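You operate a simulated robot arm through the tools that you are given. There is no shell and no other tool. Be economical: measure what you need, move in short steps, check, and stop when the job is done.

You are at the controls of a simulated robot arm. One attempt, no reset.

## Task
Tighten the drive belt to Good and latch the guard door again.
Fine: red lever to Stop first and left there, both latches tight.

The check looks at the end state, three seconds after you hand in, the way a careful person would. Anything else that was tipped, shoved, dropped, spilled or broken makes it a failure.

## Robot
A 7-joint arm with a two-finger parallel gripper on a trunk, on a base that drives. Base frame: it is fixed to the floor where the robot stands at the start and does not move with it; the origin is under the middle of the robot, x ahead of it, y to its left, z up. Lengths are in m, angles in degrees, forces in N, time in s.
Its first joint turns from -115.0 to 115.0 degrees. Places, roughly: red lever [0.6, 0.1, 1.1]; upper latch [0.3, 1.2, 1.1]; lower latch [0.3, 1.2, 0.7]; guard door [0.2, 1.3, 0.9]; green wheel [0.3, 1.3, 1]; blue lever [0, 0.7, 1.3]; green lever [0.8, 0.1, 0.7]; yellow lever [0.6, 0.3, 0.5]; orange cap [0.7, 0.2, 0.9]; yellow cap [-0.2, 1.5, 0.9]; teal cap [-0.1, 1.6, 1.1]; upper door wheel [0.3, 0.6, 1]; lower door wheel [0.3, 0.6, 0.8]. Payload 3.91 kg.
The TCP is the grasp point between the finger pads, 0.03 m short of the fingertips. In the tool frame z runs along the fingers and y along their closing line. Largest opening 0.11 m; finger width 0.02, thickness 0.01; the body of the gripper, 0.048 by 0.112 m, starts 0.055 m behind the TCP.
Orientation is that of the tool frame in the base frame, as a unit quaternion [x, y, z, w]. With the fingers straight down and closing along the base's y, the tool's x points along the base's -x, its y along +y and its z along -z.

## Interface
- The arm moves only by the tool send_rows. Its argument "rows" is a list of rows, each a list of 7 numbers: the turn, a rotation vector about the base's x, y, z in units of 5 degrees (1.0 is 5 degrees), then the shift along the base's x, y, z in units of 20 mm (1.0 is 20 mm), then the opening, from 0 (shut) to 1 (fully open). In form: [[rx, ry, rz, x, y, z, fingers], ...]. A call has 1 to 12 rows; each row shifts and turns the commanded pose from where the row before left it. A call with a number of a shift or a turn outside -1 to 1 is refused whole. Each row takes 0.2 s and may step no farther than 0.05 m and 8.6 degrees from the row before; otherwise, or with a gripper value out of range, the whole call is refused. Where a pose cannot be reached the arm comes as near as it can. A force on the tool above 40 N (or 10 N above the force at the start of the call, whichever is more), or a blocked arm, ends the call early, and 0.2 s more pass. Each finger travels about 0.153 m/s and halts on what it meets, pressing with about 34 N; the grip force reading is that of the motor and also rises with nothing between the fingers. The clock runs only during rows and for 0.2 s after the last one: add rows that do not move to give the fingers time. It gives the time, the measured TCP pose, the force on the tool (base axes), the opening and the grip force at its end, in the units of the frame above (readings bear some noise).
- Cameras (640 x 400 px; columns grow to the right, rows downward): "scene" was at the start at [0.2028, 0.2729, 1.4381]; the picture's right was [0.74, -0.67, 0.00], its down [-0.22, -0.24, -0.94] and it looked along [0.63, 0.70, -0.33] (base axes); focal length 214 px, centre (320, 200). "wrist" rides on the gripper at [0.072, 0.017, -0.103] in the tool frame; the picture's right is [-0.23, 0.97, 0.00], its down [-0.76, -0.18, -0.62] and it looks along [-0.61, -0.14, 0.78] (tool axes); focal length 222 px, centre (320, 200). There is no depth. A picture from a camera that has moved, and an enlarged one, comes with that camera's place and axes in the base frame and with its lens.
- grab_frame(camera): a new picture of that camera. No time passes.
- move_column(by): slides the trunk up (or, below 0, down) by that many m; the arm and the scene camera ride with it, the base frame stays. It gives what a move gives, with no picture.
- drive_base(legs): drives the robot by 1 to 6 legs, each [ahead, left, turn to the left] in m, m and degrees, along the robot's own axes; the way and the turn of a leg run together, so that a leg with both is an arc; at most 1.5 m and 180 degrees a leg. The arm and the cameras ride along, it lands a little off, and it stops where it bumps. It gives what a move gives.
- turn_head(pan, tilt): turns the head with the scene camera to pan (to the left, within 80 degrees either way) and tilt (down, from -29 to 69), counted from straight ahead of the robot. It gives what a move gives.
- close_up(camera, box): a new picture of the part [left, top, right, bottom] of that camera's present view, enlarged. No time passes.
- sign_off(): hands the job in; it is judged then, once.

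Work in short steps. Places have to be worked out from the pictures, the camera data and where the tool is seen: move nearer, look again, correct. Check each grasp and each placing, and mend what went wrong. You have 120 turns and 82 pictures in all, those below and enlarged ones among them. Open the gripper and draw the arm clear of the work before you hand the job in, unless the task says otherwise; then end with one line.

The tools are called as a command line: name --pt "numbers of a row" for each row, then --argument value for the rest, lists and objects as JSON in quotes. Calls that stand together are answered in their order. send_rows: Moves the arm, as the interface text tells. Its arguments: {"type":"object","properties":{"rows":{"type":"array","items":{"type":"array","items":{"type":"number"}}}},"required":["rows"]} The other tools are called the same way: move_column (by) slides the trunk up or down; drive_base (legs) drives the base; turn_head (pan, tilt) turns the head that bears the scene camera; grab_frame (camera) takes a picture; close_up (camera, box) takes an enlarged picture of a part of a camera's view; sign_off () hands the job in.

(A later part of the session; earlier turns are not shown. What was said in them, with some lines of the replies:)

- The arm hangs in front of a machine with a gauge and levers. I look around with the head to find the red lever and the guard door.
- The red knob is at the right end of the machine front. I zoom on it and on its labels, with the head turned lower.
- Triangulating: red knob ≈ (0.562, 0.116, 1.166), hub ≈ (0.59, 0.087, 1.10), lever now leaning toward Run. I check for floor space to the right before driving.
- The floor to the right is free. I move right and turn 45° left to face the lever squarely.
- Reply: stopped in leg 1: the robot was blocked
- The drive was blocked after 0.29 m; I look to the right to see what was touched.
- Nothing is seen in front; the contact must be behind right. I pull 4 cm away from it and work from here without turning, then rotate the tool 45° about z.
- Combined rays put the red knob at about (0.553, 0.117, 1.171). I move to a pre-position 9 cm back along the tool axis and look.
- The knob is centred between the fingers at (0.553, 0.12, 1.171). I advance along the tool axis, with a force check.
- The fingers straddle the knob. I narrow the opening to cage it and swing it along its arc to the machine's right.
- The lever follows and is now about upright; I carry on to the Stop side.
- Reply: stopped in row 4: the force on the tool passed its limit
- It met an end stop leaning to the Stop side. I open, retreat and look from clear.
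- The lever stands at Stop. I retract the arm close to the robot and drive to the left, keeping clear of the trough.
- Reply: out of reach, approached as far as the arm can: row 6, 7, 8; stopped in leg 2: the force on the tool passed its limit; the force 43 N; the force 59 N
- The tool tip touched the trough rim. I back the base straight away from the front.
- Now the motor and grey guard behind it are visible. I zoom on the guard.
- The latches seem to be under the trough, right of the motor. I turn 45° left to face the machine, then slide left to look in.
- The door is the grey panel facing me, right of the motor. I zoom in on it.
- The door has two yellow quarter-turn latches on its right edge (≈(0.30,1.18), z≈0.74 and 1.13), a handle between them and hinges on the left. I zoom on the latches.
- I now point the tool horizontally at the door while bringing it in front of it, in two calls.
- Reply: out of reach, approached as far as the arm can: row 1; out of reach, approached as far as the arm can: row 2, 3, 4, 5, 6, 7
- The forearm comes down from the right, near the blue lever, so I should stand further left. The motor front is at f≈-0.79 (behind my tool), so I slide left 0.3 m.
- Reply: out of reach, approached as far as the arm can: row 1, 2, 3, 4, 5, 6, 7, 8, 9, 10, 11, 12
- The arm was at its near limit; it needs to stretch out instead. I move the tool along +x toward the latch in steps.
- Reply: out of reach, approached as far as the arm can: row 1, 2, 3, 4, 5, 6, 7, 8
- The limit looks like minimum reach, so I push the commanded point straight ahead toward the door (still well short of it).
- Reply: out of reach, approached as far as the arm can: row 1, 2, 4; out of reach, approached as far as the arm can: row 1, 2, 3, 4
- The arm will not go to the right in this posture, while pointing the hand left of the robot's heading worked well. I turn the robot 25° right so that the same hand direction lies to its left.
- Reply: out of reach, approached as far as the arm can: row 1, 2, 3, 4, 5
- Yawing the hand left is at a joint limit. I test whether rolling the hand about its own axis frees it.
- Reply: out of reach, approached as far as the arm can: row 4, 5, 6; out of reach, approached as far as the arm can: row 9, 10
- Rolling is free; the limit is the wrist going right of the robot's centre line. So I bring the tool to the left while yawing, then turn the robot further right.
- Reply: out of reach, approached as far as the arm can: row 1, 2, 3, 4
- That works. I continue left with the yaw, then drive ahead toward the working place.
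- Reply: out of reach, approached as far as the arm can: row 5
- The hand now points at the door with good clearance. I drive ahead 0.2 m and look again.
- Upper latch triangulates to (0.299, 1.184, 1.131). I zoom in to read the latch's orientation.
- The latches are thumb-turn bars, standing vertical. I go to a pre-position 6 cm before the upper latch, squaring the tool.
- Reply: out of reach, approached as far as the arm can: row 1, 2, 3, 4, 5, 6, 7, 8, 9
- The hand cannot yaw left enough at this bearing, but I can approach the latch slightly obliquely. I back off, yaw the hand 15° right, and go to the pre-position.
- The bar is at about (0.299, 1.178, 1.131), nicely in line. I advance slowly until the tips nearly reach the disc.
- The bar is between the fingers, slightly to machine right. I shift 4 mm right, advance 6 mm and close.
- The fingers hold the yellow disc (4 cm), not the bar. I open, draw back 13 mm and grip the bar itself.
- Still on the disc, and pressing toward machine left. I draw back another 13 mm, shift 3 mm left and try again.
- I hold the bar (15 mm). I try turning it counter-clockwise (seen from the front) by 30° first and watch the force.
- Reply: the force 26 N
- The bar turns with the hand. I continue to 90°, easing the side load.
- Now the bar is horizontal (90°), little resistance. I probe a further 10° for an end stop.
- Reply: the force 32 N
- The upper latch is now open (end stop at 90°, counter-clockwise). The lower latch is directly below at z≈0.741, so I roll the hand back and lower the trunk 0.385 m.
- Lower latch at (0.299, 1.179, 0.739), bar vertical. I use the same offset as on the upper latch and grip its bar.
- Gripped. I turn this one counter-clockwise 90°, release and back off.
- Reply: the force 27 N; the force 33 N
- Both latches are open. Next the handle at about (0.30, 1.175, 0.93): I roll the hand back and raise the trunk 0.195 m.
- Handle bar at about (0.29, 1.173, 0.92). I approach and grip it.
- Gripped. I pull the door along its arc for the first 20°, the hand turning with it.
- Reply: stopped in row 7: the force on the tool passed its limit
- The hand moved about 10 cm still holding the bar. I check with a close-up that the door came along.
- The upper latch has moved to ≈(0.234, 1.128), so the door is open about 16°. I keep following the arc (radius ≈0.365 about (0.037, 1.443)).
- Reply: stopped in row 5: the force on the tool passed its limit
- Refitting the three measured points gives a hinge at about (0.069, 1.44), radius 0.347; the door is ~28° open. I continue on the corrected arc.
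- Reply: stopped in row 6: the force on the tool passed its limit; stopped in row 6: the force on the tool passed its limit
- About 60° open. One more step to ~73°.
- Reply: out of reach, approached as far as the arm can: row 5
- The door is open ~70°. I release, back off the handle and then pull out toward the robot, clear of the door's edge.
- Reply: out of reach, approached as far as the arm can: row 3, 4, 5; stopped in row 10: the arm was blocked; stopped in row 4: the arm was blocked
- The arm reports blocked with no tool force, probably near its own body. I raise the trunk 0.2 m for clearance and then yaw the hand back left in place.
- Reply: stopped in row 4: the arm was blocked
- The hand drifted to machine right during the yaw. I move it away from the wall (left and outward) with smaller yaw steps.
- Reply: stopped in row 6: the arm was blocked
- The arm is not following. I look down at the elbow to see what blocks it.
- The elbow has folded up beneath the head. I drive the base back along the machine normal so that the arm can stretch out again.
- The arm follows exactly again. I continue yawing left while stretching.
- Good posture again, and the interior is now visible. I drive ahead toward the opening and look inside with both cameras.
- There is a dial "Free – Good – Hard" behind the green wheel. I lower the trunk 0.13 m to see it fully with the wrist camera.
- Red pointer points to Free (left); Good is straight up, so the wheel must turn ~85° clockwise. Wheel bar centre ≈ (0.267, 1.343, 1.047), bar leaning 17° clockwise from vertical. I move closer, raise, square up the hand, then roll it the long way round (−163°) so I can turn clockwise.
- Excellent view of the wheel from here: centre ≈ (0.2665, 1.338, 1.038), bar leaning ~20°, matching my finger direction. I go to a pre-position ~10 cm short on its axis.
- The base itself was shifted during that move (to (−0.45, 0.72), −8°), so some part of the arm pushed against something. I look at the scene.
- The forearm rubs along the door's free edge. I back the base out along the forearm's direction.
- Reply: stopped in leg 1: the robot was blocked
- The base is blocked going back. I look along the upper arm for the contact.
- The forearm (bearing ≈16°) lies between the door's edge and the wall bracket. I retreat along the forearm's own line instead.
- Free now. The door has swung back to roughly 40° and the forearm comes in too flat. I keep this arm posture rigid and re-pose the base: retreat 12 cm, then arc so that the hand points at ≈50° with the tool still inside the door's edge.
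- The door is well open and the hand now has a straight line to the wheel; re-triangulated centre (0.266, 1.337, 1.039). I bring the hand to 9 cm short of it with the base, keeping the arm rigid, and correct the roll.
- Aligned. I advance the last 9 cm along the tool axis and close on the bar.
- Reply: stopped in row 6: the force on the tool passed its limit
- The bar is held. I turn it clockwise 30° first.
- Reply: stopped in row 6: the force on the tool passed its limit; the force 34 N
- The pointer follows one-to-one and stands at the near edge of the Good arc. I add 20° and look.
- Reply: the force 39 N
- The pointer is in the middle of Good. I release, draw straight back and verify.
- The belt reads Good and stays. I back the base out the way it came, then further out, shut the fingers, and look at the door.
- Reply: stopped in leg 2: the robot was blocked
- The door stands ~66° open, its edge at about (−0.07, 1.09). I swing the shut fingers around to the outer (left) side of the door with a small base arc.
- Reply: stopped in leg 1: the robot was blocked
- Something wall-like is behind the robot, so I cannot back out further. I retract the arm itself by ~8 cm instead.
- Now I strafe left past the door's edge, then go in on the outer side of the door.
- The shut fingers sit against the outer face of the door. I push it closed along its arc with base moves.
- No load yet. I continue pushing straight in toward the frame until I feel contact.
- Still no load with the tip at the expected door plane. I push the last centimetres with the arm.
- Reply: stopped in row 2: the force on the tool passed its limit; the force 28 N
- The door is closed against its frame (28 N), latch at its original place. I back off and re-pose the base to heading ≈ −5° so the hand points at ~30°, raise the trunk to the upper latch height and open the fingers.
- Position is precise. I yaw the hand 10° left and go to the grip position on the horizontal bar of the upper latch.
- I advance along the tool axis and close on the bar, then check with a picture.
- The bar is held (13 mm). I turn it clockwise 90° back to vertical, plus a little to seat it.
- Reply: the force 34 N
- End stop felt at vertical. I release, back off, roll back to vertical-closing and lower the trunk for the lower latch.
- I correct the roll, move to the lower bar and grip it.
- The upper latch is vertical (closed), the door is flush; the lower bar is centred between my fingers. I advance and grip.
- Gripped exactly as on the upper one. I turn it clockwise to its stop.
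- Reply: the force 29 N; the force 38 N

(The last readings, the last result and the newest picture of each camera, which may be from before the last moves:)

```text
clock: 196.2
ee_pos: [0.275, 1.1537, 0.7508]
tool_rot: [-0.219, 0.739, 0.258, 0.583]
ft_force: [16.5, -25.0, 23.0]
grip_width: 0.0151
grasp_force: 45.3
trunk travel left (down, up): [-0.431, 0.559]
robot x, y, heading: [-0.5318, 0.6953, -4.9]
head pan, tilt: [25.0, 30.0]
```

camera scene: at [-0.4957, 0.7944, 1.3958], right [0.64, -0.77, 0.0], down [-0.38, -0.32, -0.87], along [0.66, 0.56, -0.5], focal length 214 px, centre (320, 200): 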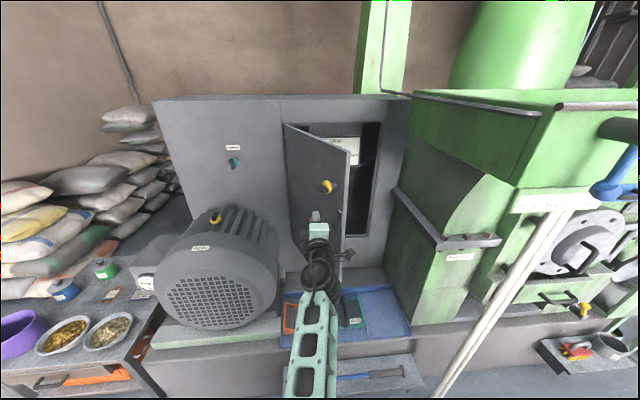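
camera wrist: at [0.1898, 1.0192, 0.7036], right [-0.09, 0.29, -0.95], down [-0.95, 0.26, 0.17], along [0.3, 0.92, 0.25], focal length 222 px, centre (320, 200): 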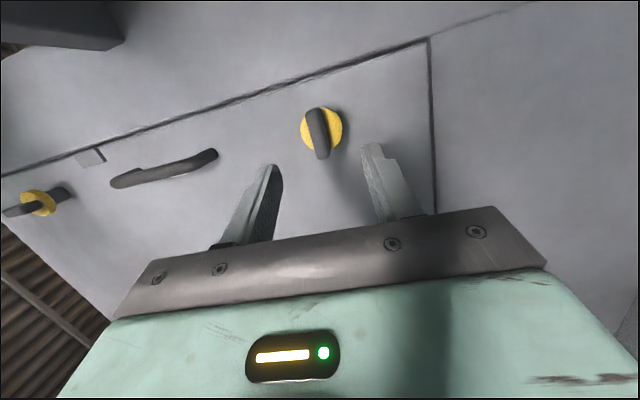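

The same end-stop signature as the upper latch. I open, retreat well clear and check both latches.

send_rows --pt "0 0 0 0 0 0 0.6" --pt "0 0 0 0 0 0 0.6" --pt "0 0 0 -0.7 -0.6 0.1 0.6" --pt "0 0 0 -0.7 -0.6 0.1 0.6" --pt "0 0 0 -0.7 -0.6 0.1 0.6" --pt "0 0 0 -0.7 -0.6 0.1 0.6"

drive_base --legs '[[-0.2, -0.1, 0]]'

turn_head --pan 45 --tilt 15

grab_frame --camera "scene"

```text
clock: 197.7
ee_pos: [0.2141, 1.1099, 0.7548]
tool_rot: [-0.221, 0.742, 0.258, 0.577]
ft_force: [-0.7, 0.3, -0.1]
grip_width: 0.0661
grasp_force: 0.1
trunk travel left (down, up): [-0.431, 0.559]
robot x, y, heading: [-0.5297, 0.6878, -4.9]
head pan, tilt: [25.0, 30.0]
```

```text
clock: 199.3
ee_pos: [0.0056, 1.0296, 0.7544]
tool_rot: [-0.224, 0.74, 0.26, 0.578]
ft_force: [0.6, -0.4, 0.3]
grip_width: 0.0663
grasp_force: 0.0
trunk travel left (down, up): [-0.431, 0.559]
robot x, y, heading: [-0.7402, 0.6062, -4.8]
head pan, tilt: [25.0, 30.0]
```

```text
clock: 200.2
ee_pos: [0.0056, 1.0288, 0.7543]
tool_rot: [-0.223, 0.741, 0.259, 0.578]
ft_force: [0.1, 0.4, 0.4]
grip_width: 0.0662
grasp_force: 0.1
trunk travel left (down, up): [-0.431, 0.559]
robot x, y, heading: [-0.7401, 0.6066, -4.6]
head pan, tilt: [45.0, 15.0]
```

```text
1 pictures are left
camera scene: at [-0.5114, 0.8588, 1.1259], right [0.65, -0.76, 0.0], down [-0.2, -0.17, -0.97], along [0.74, 0.63, -0.26], focal length 214 px, centre (320, 200)
```

scene: 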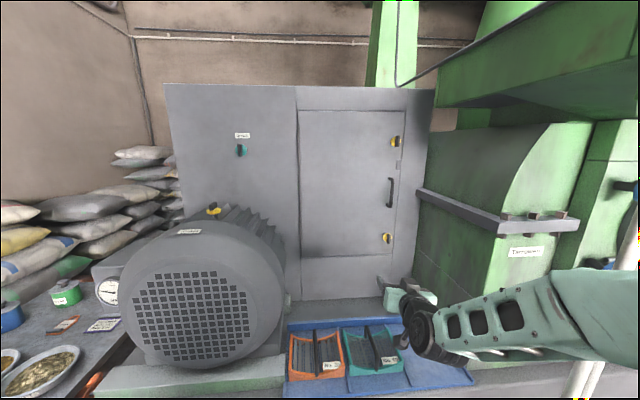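

The door is shut. I use the last picture for a close look at both latches.

close_up --camera "scene" --box '[350, 115, 430, 255]'

```text
2.86 times, centred on (390, 185) of scene
camera zoom: at [-0.5114, 0.8588, 1.1259], right [0.65, -0.76, 0.0], down [-0.2, -0.17, -0.97], along [0.74, 0.63, -0.26], focal length 613 px, centre (120, 243)
```

zoom: 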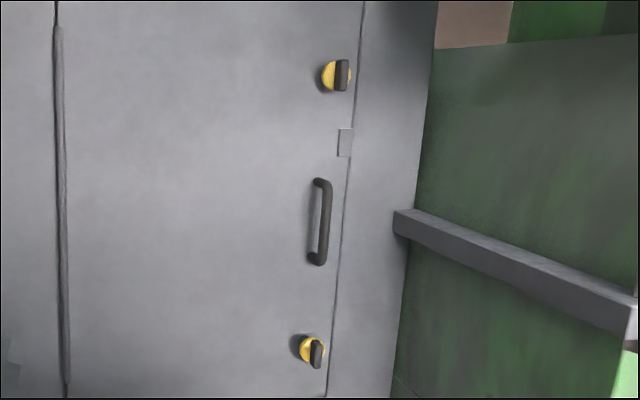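

Both latches are vertical, the door is flush, the gripper is open and clear of the work, so I hand in.

sign_off

```text
The job is handed in.
```

The red lever is at Stop, the belt pointer sits in the middle of Good, and the guard door is shut with both latches turned back to their stops. Along the way the tool tip touched the trough rim, and the base bumped something behind it that I could not see; the pictures showed nothing moved, but I had no view behind the robot.
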